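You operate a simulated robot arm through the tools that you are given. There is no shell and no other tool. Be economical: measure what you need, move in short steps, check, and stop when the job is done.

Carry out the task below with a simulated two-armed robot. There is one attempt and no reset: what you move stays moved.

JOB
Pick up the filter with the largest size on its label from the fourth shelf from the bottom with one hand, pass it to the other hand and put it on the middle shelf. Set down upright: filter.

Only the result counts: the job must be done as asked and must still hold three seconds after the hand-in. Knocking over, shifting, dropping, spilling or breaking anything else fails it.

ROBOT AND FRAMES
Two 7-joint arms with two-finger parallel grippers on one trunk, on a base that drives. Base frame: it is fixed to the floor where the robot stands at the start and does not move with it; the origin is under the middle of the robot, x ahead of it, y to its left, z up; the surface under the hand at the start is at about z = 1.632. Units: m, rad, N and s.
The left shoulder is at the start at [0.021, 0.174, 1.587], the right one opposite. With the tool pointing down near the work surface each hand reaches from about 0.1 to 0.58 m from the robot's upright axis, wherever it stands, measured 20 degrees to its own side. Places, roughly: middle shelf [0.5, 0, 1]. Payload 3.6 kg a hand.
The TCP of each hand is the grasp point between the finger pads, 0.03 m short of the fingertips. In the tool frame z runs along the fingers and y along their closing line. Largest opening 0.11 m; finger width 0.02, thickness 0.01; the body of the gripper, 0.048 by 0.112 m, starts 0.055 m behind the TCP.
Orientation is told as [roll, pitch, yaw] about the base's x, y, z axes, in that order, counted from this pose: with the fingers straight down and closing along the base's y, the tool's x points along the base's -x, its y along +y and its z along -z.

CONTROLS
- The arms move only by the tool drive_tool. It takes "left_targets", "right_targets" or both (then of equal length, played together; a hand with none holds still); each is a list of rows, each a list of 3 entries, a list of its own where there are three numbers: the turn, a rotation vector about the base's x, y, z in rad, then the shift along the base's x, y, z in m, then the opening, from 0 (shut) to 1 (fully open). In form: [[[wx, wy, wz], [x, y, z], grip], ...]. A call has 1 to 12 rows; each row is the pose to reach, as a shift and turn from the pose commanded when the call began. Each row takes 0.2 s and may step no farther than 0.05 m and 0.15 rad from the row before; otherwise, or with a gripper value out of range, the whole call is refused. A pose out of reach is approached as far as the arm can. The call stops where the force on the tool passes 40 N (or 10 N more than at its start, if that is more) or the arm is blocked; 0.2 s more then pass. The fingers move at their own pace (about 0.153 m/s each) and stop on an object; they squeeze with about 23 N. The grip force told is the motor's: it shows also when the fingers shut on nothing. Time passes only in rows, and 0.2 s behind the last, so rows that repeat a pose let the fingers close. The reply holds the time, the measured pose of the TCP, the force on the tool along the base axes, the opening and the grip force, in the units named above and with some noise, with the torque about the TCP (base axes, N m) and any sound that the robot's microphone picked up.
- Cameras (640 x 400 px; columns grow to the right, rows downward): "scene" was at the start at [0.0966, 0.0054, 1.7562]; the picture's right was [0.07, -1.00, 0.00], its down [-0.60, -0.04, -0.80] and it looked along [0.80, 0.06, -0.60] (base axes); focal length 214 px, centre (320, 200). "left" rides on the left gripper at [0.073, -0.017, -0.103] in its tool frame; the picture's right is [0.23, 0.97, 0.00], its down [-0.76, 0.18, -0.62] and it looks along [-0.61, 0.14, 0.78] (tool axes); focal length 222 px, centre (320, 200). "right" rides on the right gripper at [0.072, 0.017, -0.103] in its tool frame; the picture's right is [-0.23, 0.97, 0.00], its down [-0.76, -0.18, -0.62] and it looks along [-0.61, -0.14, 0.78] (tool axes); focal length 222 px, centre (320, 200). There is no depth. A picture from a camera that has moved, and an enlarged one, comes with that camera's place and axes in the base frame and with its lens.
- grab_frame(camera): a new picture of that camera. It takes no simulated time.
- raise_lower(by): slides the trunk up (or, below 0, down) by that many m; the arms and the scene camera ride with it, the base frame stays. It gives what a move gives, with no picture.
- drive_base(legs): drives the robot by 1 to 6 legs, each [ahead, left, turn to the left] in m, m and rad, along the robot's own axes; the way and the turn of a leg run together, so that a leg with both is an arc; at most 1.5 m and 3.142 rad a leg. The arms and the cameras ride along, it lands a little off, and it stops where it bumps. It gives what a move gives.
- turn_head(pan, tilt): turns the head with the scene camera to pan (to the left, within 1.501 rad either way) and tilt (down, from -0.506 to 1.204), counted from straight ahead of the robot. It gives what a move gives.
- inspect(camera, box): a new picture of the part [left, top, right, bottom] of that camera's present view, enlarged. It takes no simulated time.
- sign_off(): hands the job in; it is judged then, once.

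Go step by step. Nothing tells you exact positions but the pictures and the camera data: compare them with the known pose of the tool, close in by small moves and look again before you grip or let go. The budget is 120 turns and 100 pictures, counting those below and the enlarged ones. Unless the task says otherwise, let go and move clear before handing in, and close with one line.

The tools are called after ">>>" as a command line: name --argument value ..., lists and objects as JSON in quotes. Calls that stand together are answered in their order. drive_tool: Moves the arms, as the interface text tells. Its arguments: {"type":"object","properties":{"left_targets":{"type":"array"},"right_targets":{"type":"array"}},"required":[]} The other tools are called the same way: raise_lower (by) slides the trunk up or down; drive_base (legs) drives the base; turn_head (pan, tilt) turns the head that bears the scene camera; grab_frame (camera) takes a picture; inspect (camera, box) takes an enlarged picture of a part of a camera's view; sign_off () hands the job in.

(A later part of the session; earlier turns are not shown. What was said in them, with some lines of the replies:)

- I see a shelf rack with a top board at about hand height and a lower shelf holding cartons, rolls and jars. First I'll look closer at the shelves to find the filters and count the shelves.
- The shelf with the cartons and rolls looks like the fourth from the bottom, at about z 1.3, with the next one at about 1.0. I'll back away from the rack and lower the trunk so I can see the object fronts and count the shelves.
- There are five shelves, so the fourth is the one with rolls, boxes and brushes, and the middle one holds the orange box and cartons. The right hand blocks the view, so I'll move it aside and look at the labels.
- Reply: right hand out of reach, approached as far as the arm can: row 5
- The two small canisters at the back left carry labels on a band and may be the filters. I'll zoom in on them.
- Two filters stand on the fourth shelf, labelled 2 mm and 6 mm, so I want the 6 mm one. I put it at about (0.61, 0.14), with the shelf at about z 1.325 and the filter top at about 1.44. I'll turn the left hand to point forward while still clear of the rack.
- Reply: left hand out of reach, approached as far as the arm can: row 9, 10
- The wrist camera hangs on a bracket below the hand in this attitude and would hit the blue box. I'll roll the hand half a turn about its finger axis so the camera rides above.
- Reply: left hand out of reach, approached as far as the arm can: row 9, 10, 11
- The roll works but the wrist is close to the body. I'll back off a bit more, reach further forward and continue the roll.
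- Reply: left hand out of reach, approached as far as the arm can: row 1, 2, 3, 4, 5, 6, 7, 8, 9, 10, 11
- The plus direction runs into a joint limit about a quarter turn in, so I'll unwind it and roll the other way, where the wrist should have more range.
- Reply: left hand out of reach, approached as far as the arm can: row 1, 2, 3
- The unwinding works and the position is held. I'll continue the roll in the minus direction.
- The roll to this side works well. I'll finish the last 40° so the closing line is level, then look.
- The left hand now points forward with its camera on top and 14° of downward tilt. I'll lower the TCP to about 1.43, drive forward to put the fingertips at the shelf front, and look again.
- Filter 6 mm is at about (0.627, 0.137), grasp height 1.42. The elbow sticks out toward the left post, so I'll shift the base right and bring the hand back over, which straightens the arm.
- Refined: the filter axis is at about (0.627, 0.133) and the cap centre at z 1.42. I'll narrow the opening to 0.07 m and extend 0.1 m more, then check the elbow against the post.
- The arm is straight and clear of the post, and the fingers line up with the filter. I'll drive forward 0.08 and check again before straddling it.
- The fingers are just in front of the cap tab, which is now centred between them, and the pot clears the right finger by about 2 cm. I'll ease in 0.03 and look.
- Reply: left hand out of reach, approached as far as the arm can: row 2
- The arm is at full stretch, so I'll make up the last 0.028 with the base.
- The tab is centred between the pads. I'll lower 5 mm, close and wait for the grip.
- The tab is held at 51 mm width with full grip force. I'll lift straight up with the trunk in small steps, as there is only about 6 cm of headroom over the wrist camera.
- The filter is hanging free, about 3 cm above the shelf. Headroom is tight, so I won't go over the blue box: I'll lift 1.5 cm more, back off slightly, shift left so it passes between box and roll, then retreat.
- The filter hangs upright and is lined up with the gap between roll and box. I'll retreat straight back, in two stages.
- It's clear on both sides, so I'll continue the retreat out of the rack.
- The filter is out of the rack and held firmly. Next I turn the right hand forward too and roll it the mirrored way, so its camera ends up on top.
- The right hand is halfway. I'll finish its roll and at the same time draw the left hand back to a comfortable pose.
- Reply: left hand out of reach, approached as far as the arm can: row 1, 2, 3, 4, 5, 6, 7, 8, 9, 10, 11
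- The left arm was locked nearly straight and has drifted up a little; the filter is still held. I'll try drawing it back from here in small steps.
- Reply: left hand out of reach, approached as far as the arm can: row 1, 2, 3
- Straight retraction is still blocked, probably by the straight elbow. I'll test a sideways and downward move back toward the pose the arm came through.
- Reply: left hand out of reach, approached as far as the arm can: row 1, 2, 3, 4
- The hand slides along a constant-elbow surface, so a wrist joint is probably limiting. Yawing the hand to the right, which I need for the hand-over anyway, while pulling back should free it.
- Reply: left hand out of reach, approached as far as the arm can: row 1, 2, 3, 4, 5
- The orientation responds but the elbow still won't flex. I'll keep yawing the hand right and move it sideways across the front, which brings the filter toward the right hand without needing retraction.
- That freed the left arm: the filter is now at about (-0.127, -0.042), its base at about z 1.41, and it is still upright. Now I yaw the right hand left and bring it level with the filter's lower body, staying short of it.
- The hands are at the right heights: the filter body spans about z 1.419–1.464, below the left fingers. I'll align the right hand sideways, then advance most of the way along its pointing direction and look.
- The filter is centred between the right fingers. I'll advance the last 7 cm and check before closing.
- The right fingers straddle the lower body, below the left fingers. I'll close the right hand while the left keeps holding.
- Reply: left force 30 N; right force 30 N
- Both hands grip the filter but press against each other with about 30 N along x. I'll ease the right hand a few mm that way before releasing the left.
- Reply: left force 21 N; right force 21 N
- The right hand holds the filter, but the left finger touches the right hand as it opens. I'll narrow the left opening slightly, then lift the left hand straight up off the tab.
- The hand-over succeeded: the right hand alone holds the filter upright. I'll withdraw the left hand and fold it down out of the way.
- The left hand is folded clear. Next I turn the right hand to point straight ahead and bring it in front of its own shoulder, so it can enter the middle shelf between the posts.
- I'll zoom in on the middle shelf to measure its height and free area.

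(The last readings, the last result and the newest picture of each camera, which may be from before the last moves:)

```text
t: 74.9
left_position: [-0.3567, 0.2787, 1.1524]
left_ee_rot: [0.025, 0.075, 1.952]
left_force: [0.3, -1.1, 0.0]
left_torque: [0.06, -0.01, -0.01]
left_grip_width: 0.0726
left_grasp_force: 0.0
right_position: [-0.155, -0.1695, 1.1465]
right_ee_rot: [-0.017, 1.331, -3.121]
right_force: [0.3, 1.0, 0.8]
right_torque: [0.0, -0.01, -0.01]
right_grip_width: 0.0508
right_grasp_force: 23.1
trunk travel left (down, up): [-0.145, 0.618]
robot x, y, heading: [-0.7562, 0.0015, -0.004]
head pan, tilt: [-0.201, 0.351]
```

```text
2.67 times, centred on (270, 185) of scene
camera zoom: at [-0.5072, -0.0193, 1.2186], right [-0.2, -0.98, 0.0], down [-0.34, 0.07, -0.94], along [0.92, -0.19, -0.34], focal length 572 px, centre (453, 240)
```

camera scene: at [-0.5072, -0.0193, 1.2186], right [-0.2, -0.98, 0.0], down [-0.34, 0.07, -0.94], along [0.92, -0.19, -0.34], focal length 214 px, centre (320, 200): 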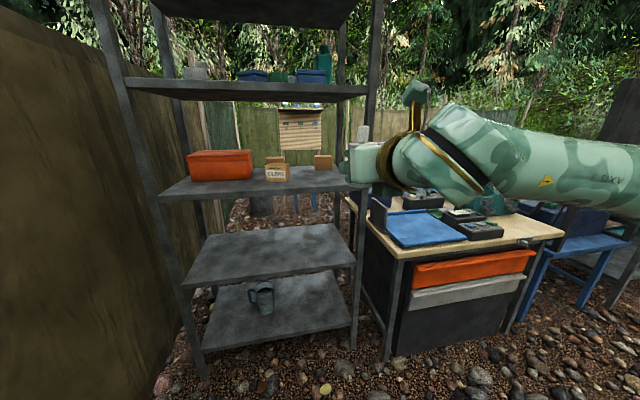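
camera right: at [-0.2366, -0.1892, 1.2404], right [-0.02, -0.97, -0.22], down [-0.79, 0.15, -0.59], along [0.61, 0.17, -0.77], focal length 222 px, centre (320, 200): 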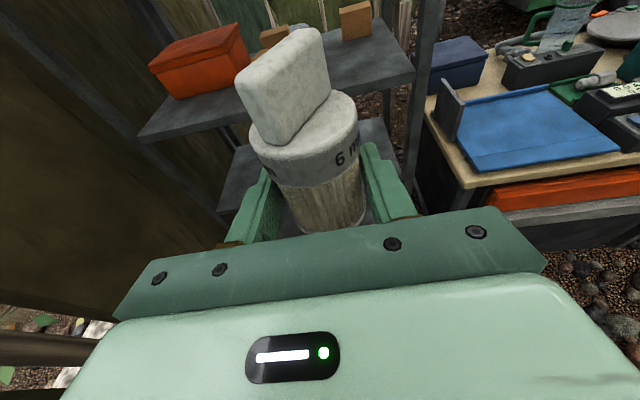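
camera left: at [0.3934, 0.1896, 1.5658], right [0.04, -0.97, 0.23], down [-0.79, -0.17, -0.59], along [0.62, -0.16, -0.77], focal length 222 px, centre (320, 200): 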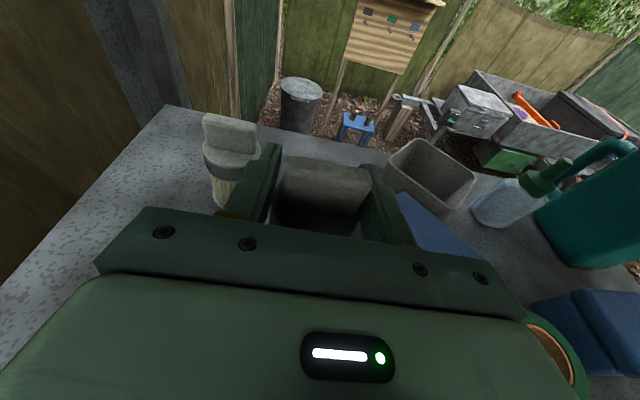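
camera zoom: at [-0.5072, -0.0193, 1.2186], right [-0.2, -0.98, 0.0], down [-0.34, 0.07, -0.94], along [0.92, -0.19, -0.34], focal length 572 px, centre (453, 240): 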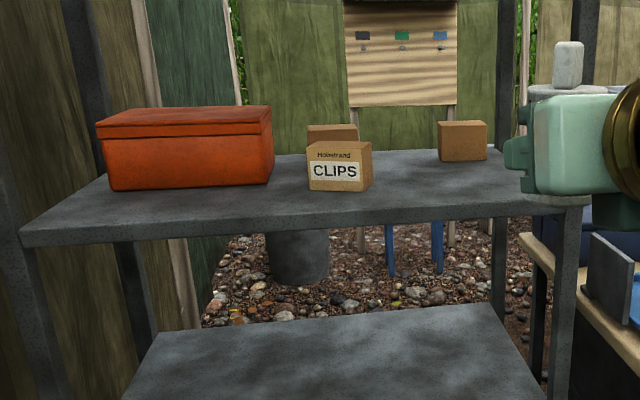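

The middle shelf is at about z 0.98 with its front edge at x ≈ 0.285. There is free space right of the CLIPS carton, so I'll aim for (0.36, -0.18). I'll tuck the left hand back, lower, and drive in most of the way.

>>> drive_tool --left_targets '[[[0, 0, 0], [-0.04, 0, 0], 0.66], [[0, 0, 0], [-0.08, 0, 0], 0.66]]'

>>> raise_lower --by -0.085

>>> drive_base --legs '[[0.4, -0.01, 0]]'

>>> grab_frame --camera "scene"

>>> grab_frame --camera "right"

```text
t: 75.5
left_position: [-0.4359, 0.2804, 1.1536]
left_ee_rot: [0.027, 0.076, 1.953]
left_force: [0.1, -0.6, 0.4]
left_torque: [0.01, 0.0, 0.01]
left_grip_width: 0.0722
left_grasp_force: 0.1
right_position: [-0.1556, -0.1697, 1.1457]
right_ee_rot: [-0.017, 1.332, -3.121]
right_force: [0.6, -0.6, 0.2]
right_torque: [-0.03, 0.01, 0.0]
right_grip_width: 0.0506
right_grasp_force: 23.4
trunk travel left (down, up): [-0.145, 0.618]
robot x, y, heading: [-0.7531, 0.0001, -0.004]
head pan, tilt: [-0.201, 0.351]
```

```text
t: 76.7
left_position: [-0.4003, 0.2789, 1.0512]
left_ee_rot: [0.102, 0.048, 1.957]
left_force: [0.6, -0.7, 0.2]
left_torque: [0.02, -0.02, -0.02]
left_grip_width: 0.0727
left_grasp_force: 0.0
right_position: [-0.1551, -0.1689, 1.0612]
right_ee_rot: [-0.017, 1.332, -3.12]
right_force: [-0.6, -0.1, -0.4]
right_torque: [0.01, 0.02, 0.02]
right_grip_width: 0.0504
right_grasp_force: 22.9
trunk travel left (down, up): [-0.06, 0.703]
robot x, y, heading: [-0.755, 0.0063, 0.003]
head pan, tilt: [-0.201, 0.351]
```

```text
t: 79.2
left_position: [0.0016, 0.2679, 1.0507]
left_ee_rot: [0.104, 0.046, 1.957]
left_force: [0.1, 0.0, -0.6]
left_torque: [0.0, 0.02, 0.0]
left_grip_width: 0.0728
left_grasp_force: 0.1
right_position: [0.2465, -0.1813, 1.0603]
right_ee_rot: [-0.018, 1.333, -3.122]
right_force: [0.3, -0.4, 0.1]
right_torque: [-0.02, 0.0, -0.02]
right_grip_width: 0.0506
right_grasp_force: 23.5
trunk travel left (down, up): [-0.06, 0.703]
robot x, y, heading: [-0.3535, -0.0128, -0.003]
head pan, tilt: [-0.201, 0.351]
```

```text
40 pictures are left
camera scene: at [-0.0537, -0.0312, 1.1271], right [-0.2, -0.98, 0.0], down [-0.34, 0.07, -0.94], along [0.92, -0.19, -0.34], focal length 214 px, centre (320, 200)
```

scene: 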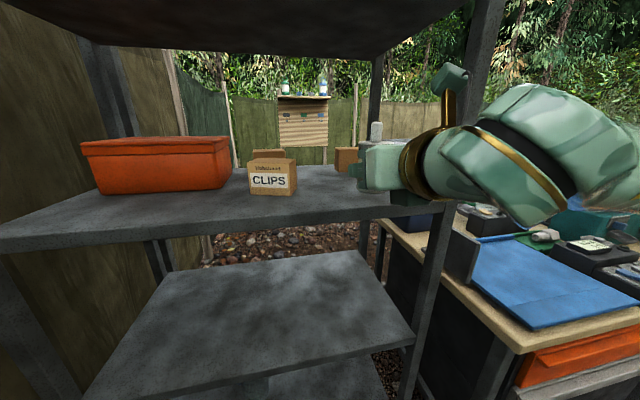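

```text
39 pictures are left
camera right: at [0.1643, -0.201, 1.155], right [-0.02, -0.97, -0.22], down [-0.79, 0.15, -0.59], along [0.61, 0.17, -0.77], focal length 222 px, centre (320, 200)
```

right: 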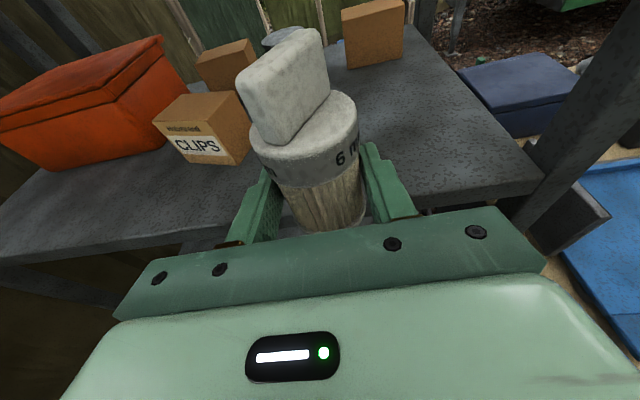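

The filter is just in front of the middle shelf, with its base about 3 cm above it, and the free spot is ahead. I'll drive in another 9.5 cm and check.

>>> drive_base --legs '[[0.095, 0, 0]]'

>>> grab_frame --camera "right"

>>> inspect --camera "scene" --box '[240, 60, 480, 210]'

```text
t: 80.3
left_position: [0.0977, 0.2675, 1.0511]
left_ee_rot: [0.104, 0.045, 1.957]
left_force: [-0.3, -0.6, -0.3]
left_torque: [0.01, -0.01, -0.02]
left_grip_width: 0.0727
left_grasp_force: 0.1
right_position: [0.3428, -0.1808, 1.0596]
right_ee_rot: [-0.018, 1.329, -3.12]
right_force: [-0.2, -0.2, 0.0]
right_torque: [0.0, -0.02, -0.01]
right_grip_width: 0.0503
right_grasp_force: 23.6
trunk travel left (down, up): [-0.06, 0.703]
robot x, y, heading: [-0.2583, -0.0142, -0.007]
head pan, tilt: [-0.201, 0.351]
```

```text
38 pictures are left
camera right: at [0.2616, -0.2009, 1.1546], right [-0.02, -0.97, -0.22], down [-0.79, 0.15, -0.59], along [0.61, 0.17, -0.78], focal length 222 px, centre (320, 200)
```

right: 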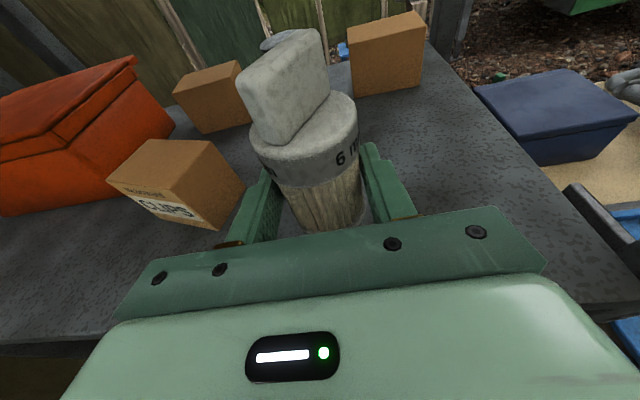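

```text
2.67 times, centred on (360, 135) of scene
camera zoom: at [0.0434, -0.0313, 1.1269], right [-0.2, -0.98, 0.0], down [-0.34, 0.07, -0.94], along [0.92, -0.19, -0.35], focal length 572 px, centre (213, 373)
```

zoom: 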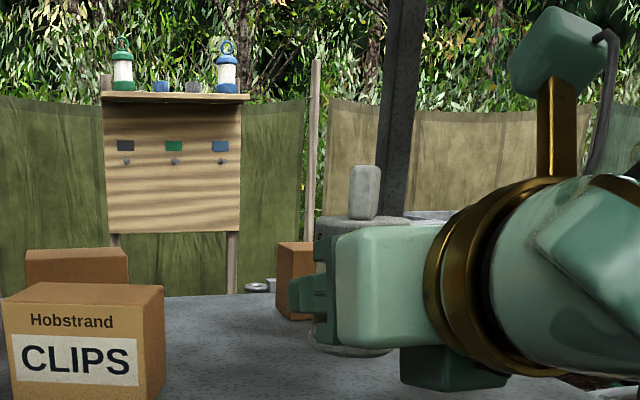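

There is clear space around the filter, which hangs about 2.5 cm above the shelf. I'll lower in small steps and watch the force for contact.

>>> drive_tool --right_targets '[[[0, 0, 0], [0, 0, -0.006], 0], [[0, 0, 0], [0, 0, -0.012], 0]]'

>>> inspect --camera "scene" --box '[300, 120, 420, 220]'

```text
t: 80.9
left_position: [0.0974, 0.2665, 1.0511]
left_ee_rot: [0.103, 0.046, 1.956]
left_force: [-0.3, 0.1, 0.3]
left_torque: [0.03, -0.05, 0.0]
left_grip_width: 0.0723
left_grasp_force: 0.0
right_position: [0.3424, -0.1803, 1.0479]
right_ee_rot: [-0.018, 1.333, -3.122]
right_force: [0.0, -0.5, 0.4]
right_torque: [-0.01, 0.0, -0.03]
right_grip_width: 0.0506
right_grasp_force: 22.7
trunk travel left (down, up): [-0.06, 0.703]
robot x, y, heading: [-0.257, -0.0108, -0.006]
head pan, tilt: [-0.201, 0.351]
```

```text
4.00 times, centred on (360, 170) of scene
camera zoom: at [0.0421, -0.0313, 1.1274], right [-0.2, -0.98, 0.0], down [-0.34, 0.07, -0.94], along [0.92, -0.19, -0.34], focal length 858 px, centre (160, 320)
```

zoom: 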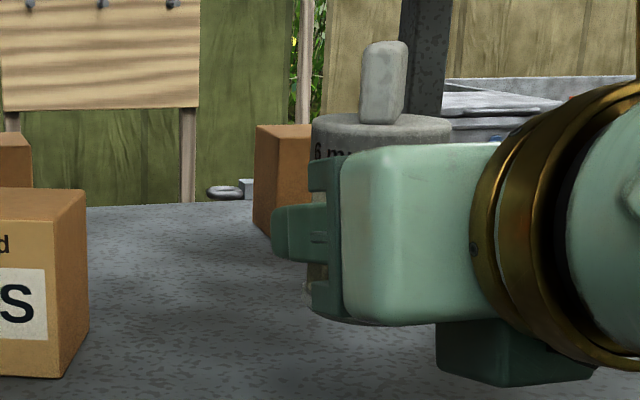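

>>> drive_tool --right_targets '[[[0, 0, 0], [0, 0, -0.004], 0], [[0, 0, 0], [0, 0, -0.008], 0]]'

>>> drive_tool --right_targets '[[[0, 0, 0], [0, 0, -0.002], 0], [[0, 0, 0], [0, 0, -0.004], 0]]'

```text
t: 81.5
left_position: [0.0981, 0.2669, 1.0518]
left_ee_rot: [0.103, 0.045, 1.957]
left_force: [0.6, 0.6, -0.2]
left_torque: [0.05, -0.01, 0.03]
left_grip_width: 0.0728
left_grasp_force: 0.0
right_position: [0.3426, -0.1814, 1.0405]
right_ee_rot: [-0.019, 1.331, -3.123]
right_force: [-0.2, -0.5, 0.6]
right_torque: [-0.02, 0.01, 0.0]
right_grip_width: 0.0505
right_grasp_force: 23.2
trunk travel left (down, up): [-0.06, 0.703]
robot x, y, heading: [-0.2612, -0.0143, -0.006]
head pan, tilt: [-0.201, 0.351]
```

```text
t: 82.1
left_position: [0.0973, 0.2669, 1.0519]
left_ee_rot: [0.105, 0.045, 1.956]
left_force: [0.3, 0.5, -0.3]
left_torque: [0.0, 0.02, 0.0]
left_grip_width: 0.0726
left_grasp_force: 0.0
right_position: [0.341, -0.1805, 1.0367]
right_ee_rot: [-0.018, 1.332, -3.118]
right_force: [-0.2, 0.4, 0.6]
right_torque: [0.01, 0.01, 0.0]
right_grip_width: 0.0505
right_grasp_force: 22.7
trunk travel left (down, up): [-0.06, 0.703]
robot x, y, heading: [-0.2569, -0.0085, -0.002]
head pan, tilt: [-0.201, 0.351]
```

>>> drive_tool --right_targets '[[[0, 0, 0], [0, 0, -0.003], 0], [[0, 0, 0], [0, 0, -0.005], 0]]'

>>> inspect --camera "scene" --box '[300, 120, 420, 220]'

```text
t: 82.7
left_position: [0.0977, 0.2669, 1.0499]
left_ee_rot: [0.102, 0.047, 1.957]
left_force: [-0.2, -0.1, -0.6]
left_torque: [0.01, 0.01, 0.0]
left_grip_width: 0.0728
left_grasp_force: 0.0
right_position: [0.3423, -0.1816, 1.0317]
right_ee_rot: [-0.015, 1.331, -3.123]
right_force: [0.5, -0.5, 0.3]
right_torque: [0.02, -0.02, 0.0]
right_grip_width: 0.0507
right_grasp_force: 23.3
trunk travel left (down, up): [-0.06, 0.703]
robot x, y, heading: [-0.2554, -0.0075, -0.001]
head pan, tilt: [-0.201, 0.351]
```

```text
4.00 times, centred on (360, 170) of scene
camera zoom: at [0.0422, -0.0313, 1.1273], right [-0.2, -0.98, 0.0], down [-0.34, 0.07, -0.94], along [0.92, -0.19, -0.34], focal length 858 px, centre (160, 320)
```

zoom: 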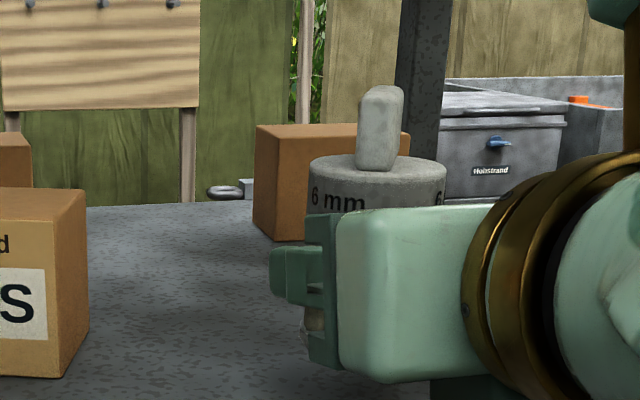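

No contact yet; I'll keep lowering gently.

>>> drive_tool --right_targets '[[[0, 0, 0], [0, 0, -0.002], 0], [[0, 0, 0], [0, 0, -0.004], 0]]'

>>> drive_tool --right_targets '[[[0, 0, 0], [0, 0, -0.002], 0], [[0, 0, 0], [0, 0, -0.004], 0]]'

>>> grab_frame --camera "right"

```text
t: 83.3
left_position: [0.0973, 0.2672, 1.0515]
left_ee_rot: [0.102, 0.045, 1.956]
left_force: [-0.2, -0.5, 0.0]
left_torque: [0.0, 0.0, -0.02]
left_grip_width: 0.0725
left_grasp_force: 0.1
right_position: [0.3417, -0.1805, 1.027]
right_ee_rot: [-0.019, 1.331, -3.123]
right_force: [-0.2, 0.4, 0.2]
right_torque: [0.0, 0.0, 0.01]
right_grip_width: 0.0504
right_grasp_force: 23.0
trunk travel left (down, up): [-0.06, 0.703]
robot x, y, heading: [-0.2613, -0.0093, -0.001]
head pan, tilt: [-0.201, 0.351]
```

```text
t: 83.9
left_position: [0.0986, 0.2671, 1.0508]
left_ee_rot: [0.101, 0.045, 1.956]
left_force: [-0.5, 0.9, 0.0]
left_torque: [-0.02, 0.01, 0.01]
left_grip_width: 0.0726
left_grasp_force: 0.0
right_position: [0.3431, -0.1807, 1.0226]
right_ee_rot: [-0.018, 1.331, -3.12]
right_force: [-0.3, 0.5, 0.5]
right_torque: [0.0, 0.01, -0.01]
right_grip_width: 0.0505
right_grasp_force: 23.1
trunk travel left (down, up): [-0.06, 0.703]
robot x, y, heading: [-0.2623, -0.0097, -0.003]
head pan, tilt: [-0.201, 0.351]
```

```text
34 pictures are left
camera right: at [0.2605, -0.2011, 1.1184], right [-0.02, -0.97, -0.22], down [-0.79, 0.15, -0.59], along [0.61, 0.17, -0.77], focal length 222 px, centre (320, 200)
```

right: 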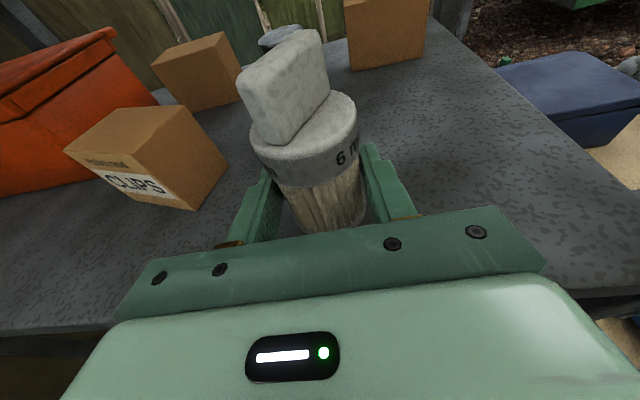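

>>> drive_tool --right_targets '[[[0, 0, 0], [0, 0, -0.002], 0], [[0, 0, 0], [0, 0, -0.004], 0]]'

>>> drive_tool --right_targets '[[[0, 0, 0], [0, 0, -0.0015], 0], [[0, 0, 0], [0, 0, -0.003], 0]]'

>>> inspect --camera "scene" --box '[300, 130, 420, 230]'

```text
t: 84.5
left_position: [0.0983, 0.2678, 1.0504]
left_ee_rot: [0.103, 0.045, 1.957]
left_force: [0.9, 0.0, 0.8]
left_torque: [-0.03, -0.02, 0.0]
left_grip_width: 0.0725
left_grasp_force: 0.0
right_position: [0.3422, -0.1819, 1.0191]
right_ee_rot: [-0.018, 1.332, -3.121]
right_force: [1.1, 0.1, 0.9]
right_torque: [0.01, 0.01, 0.04]
right_grip_width: 0.0505
right_grasp_force: 23.0
trunk travel left (down, up): [-0.06, 0.703]
robot x, y, heading: [-0.2576, -0.0084, -0.001]
head pan, tilt: [-0.201, 0.351]
```

```text
t: 85.1
left_position: [0.0971, 0.2672, 1.053]
left_ee_rot: [0.104, 0.048, 1.956]
left_force: [0.8, 0.3, 0.2]
left_torque: [0.01, 0.05, 0.01]
left_grip_width: 0.0727
left_grasp_force: 0.1
right_position: [0.3424, -0.1804, 1.0175]
right_ee_rot: [-0.015, 1.331, -3.119]
right_force: [-0.1, 0.4, 0.5]
right_torque: [0.01, -0.04, -0.01]
right_grip_width: 0.0506
right_grasp_force: 23.3
trunk travel left (down, up): [-0.06, 0.703]
robot x, y, heading: [-0.2578, -0.0099, -0.002]
head pan, tilt: [-0.201, 0.351]
```

```text
4.00 times, centred on (360, 180) of scene
camera zoom: at [0.0421, -0.0312, 1.1274], right [-0.2, -0.98, 0.0], down [-0.34, 0.07, -0.94], along [0.92, -0.19, -0.34], focal length 858 px, centre (160, 280)
```

zoom: 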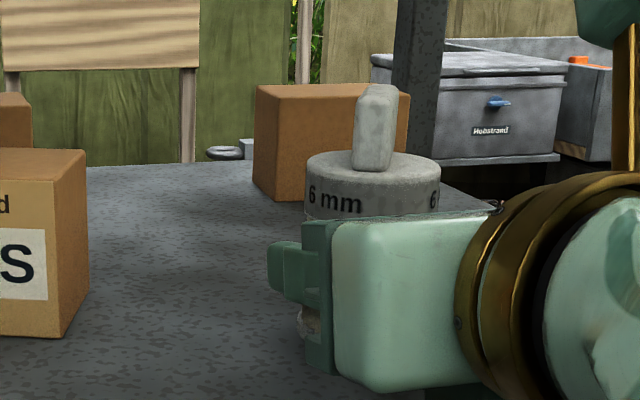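

>>> drive_tool --right_targets '[[[0, 0, 0], [0, 0, -0.0015], 0], [[0, 0, 0], [0, 0, -0.003], 0]]'

>>> drive_tool --right_targets '[[[0, 0, 0], [0, 0, -0.0015], 0], [[0, 0, 0], [0, 0, -0.003], 0]]'

>>> drive_tool --right_targets '[[[0, 0, 0], [0, 0, -0.0015], 0], [[0, 0, 0], [0, 0, -0.003], 0]]'

```text
t: 85.7
left_position: [0.0971, 0.2666, 1.0507]
left_ee_rot: [0.103, 0.048, 1.957]
left_force: [-0.2, 0.4, -0.2]
left_torque: [-0.02, -0.02, -0.02]
left_grip_width: 0.0725
left_grasp_force: 0.0
right_position: [0.3421, -0.1807, 1.0148]
right_ee_rot: [-0.017, 1.336, -3.12]
right_force: [1.7, -0.3, 11.4]
right_torque: [-0.2, -0.44, -0.01]
right_grip_width: 0.0507
right_grasp_force: 22.9
trunk travel left (down, up): [-0.06, 0.703]
robot x, y, heading: [-0.2631, -0.0138, -0.004]
head pan, tilt: [-0.201, 0.351]
```

```text
t: 86.3
left_position: [0.0969, 0.2679, 1.0523]
left_ee_rot: [0.102, 0.049, 1.956]
left_force: [0.1, 0.4, 0.2]
left_torque: [0.0, 0.0, -0.02]
left_grip_width: 0.0723
left_grasp_force: 0.0
right_position: [0.3404, -0.1809, 1.012]
right_ee_rot: [-0.016, 1.333, -3.122]
right_force: [-0.8, -0.3, 16.7]
right_torque: [-0.06, -0.27, -0.14]
right_grip_width: 0.0509
right_grasp_force: 22.7
trunk travel left (down, up): [-0.06, 0.703]
robot x, y, heading: [-0.2637, -0.0112, -0.006]
head pan, tilt: [-0.201, 0.351]
```

```text
t: 86.9
left_position: [0.0966, 0.2675, 1.0513]
left_ee_rot: [0.101, 0.048, 1.955]
left_force: [0.4, 0.2, -0.2]
left_torque: [0.01, -0.03, 0.01]
left_grip_width: 0.0727
left_grasp_force: 0.1
right_position: [0.3417, -0.1803, 1.009]
right_ee_rot: [-0.016, 1.335, -3.119]
right_force: [-3.1, -1.5, 18.0]
right_torque: [-0.21, -0.21, -0.16]
right_grip_width: 0.0507
right_grasp_force: 22.6
trunk travel left (down, up): [-0.06, 0.703]
robot x, y, heading: [-0.2598, -0.0126, -0.0]
head pan, tilt: [-0.201, 0.351]
```

Contact came at z ≈ 1.015, and the filter now rests on the shelf while the grip slides slightly. I'll look at how it stands before opening.

>>> drive_tool --right_targets '[[[0, 0, 0], [0, 0, 0.002], 0]]'

>>> inspect --camera "scene" --box '[300, 130, 420, 230]'

>>> grab_frame --camera "right"

```text
t: 87.3
left_position: [0.0952, 0.2674, 1.0518]
left_ee_rot: [0.103, 0.048, 1.956]
left_force: [0.2, -0.6, -0.3]
left_torque: [0.01, -0.02, 0.0]
left_grip_width: 0.0726
left_grasp_force: 0.1
right_position: [0.3415, -0.18, 1.01]
right_ee_rot: [-0.012, 1.329, -3.116]
right_force: [-3.4, 0.3, 8.6]
right_torque: [-0.14, -0.2, -0.01]
right_grip_width: 0.0503
right_grasp_force: 22.9
trunk travel left (down, up): [-0.06, 0.703]
robot x, y, heading: [-0.2605, -0.0136, -0.005]
head pan, tilt: [-0.201, 0.351]
```

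```text
4.00 times, centred on (360, 180) of scene
camera zoom: at [0.041, -0.031, 1.1276], right [-0.2, -0.98, 0.0], down [-0.34, 0.07, -0.94], along [0.92, -0.19, -0.34], focal length 858 px, centre (160, 280)
```

zoom: 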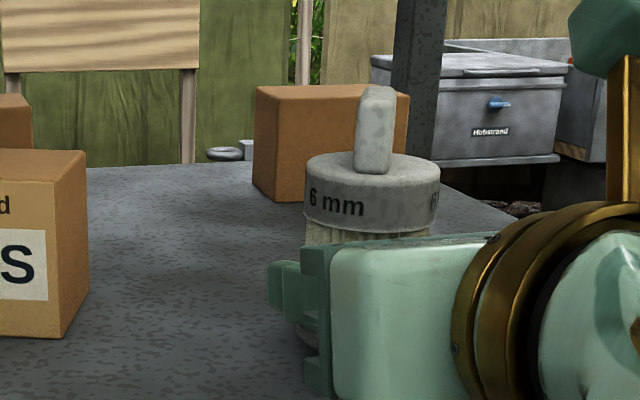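

```text
31 pictures are left
camera right: at [0.2595, -0.2006, 1.1042], right [-0.02, -0.97, -0.22], down [-0.79, 0.15, -0.59], along [0.61, 0.17, -0.78], focal length 222 px, centre (320, 200)
```

right: 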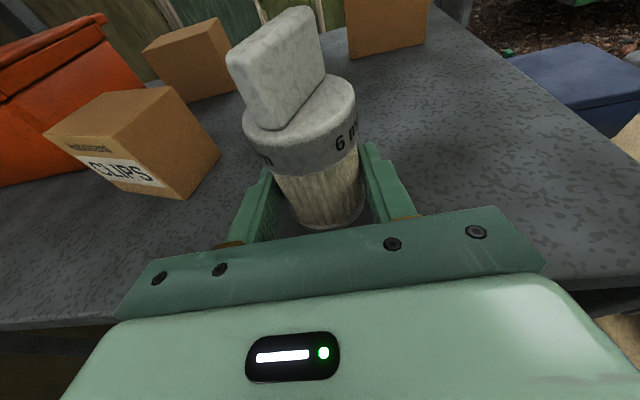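

The filter stands upright on the shelf and has slid up in the grip. I'll ease off the load and open.

>>> drive_tool --right_targets '[[[0, 0, 0], [0, 0, 0.001], 0], [[0, 0, 0], [0, 0, 0.001], 0.6], [[0, 0, 0], [0, 0, 0.001], 0.8], [[0, 0, 0], [0, 0, 0.001], 1], [[0, 0, 0], [0, 0, 0.001], 1]]'

>>> grab_frame --camera "right"

```text
t: 88.5
left_position: [0.0981, 0.2661, 1.051]
left_ee_rot: [0.104, 0.048, 1.954]
left_force: [-0.4, -0.4, 0.4]
left_torque: [0.01, 0.0, 0.01]
left_grip_width: 0.0723
left_grasp_force: 0.1
right_position: [0.343, -0.1803, 1.0096]
right_ee_rot: [-0.018, 1.331, -3.122]
right_force: [-0.7, 0.0, 0.3]
right_torque: [0.02, 0.01, -0.01]
right_grip_width: 0.11
right_grasp_force: 0.1
trunk travel left (down, up): [-0.06, 0.703]
robot x, y, heading: [-0.252, -0.0109, -0.002]
head pan, tilt: [-0.201, 0.351]
```

```text
30 pictures are left
camera right: at [0.2604, -0.2008, 1.1053], right [-0.02, -0.97, -0.22], down [-0.79, 0.15, -0.59], along [0.61, 0.17, -0.77], focal length 222 px, centre (320, 200)
```

right: 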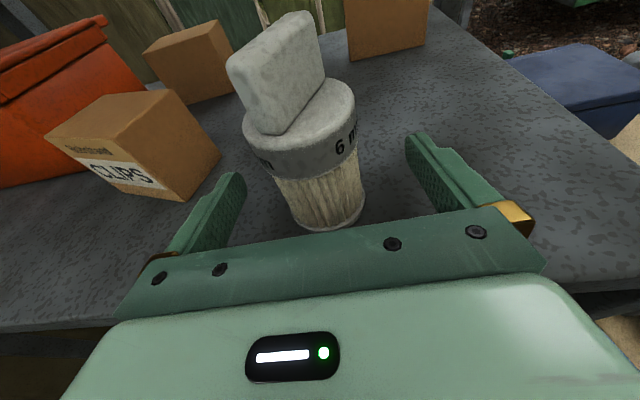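

It stands free between the open fingers. I'll back straight out and verify.

>>> drive_base --legs '[[-0.3, 0, 0]]'

>>> grab_frame --camera "scene"

>>> grab_frame --camera "right"

```text
t: 90.5
left_position: [-0.201, 0.2677, 1.0518]
left_ee_rot: [0.104, 0.046, 1.955]
left_force: [-0.2, 0.0, -0.9]
left_torque: [0.0, -0.06, 0.01]
left_grip_width: 0.0725
left_grasp_force: 0.1
right_position: [0.044, -0.181, 1.0114]
right_ee_rot: [-0.018, 1.331, -3.122]
right_force: [0.8, -0.7, -0.5]
right_torque: [-0.02, -0.01, 0.0]
right_grip_width: 0.1102
right_grasp_force: 0.1
trunk travel left (down, up): [-0.06, 0.703]
robot x, y, heading: [-0.5581, -0.0129, -0.004]
head pan, tilt: [-0.201, 0.351]
```

```text
29 pictures are left
camera scene: at [-0.2573, -0.0307, 1.1276], right [-0.2, -0.98, 0.0], down [-0.34, 0.07, -0.94], along [0.92, -0.19, -0.34], focal length 214 px, centre (320, 200)
```

scene: 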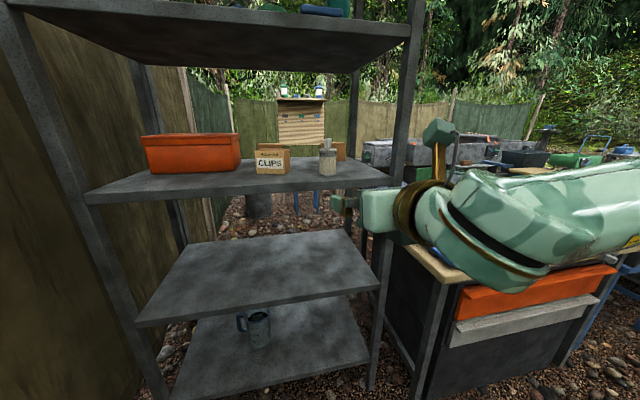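

```text
28 pictures are left
camera right: at [-0.0394, -0.2007, 1.1057], right [-0.02, -0.97, -0.22], down [-0.79, 0.15, -0.59], along [0.61, 0.17, -0.77], focal length 222 px, centre (320, 200)
```

right: 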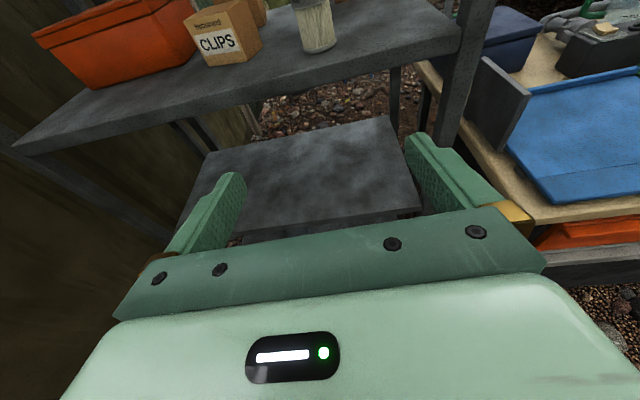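

The 6 mm filter stands upright on the middle shelf, the other items there are where they were, and both hands are clear. Handing in.

>>> sign_off

```text
The job is handed in.
```

The 6 mm filter, the larger of the two on the fourth shelf (the other is 2 mm), was picked with the left hand, passed to the right and set upright on the middle shelf; in my pictures nothing else was touched or moved.
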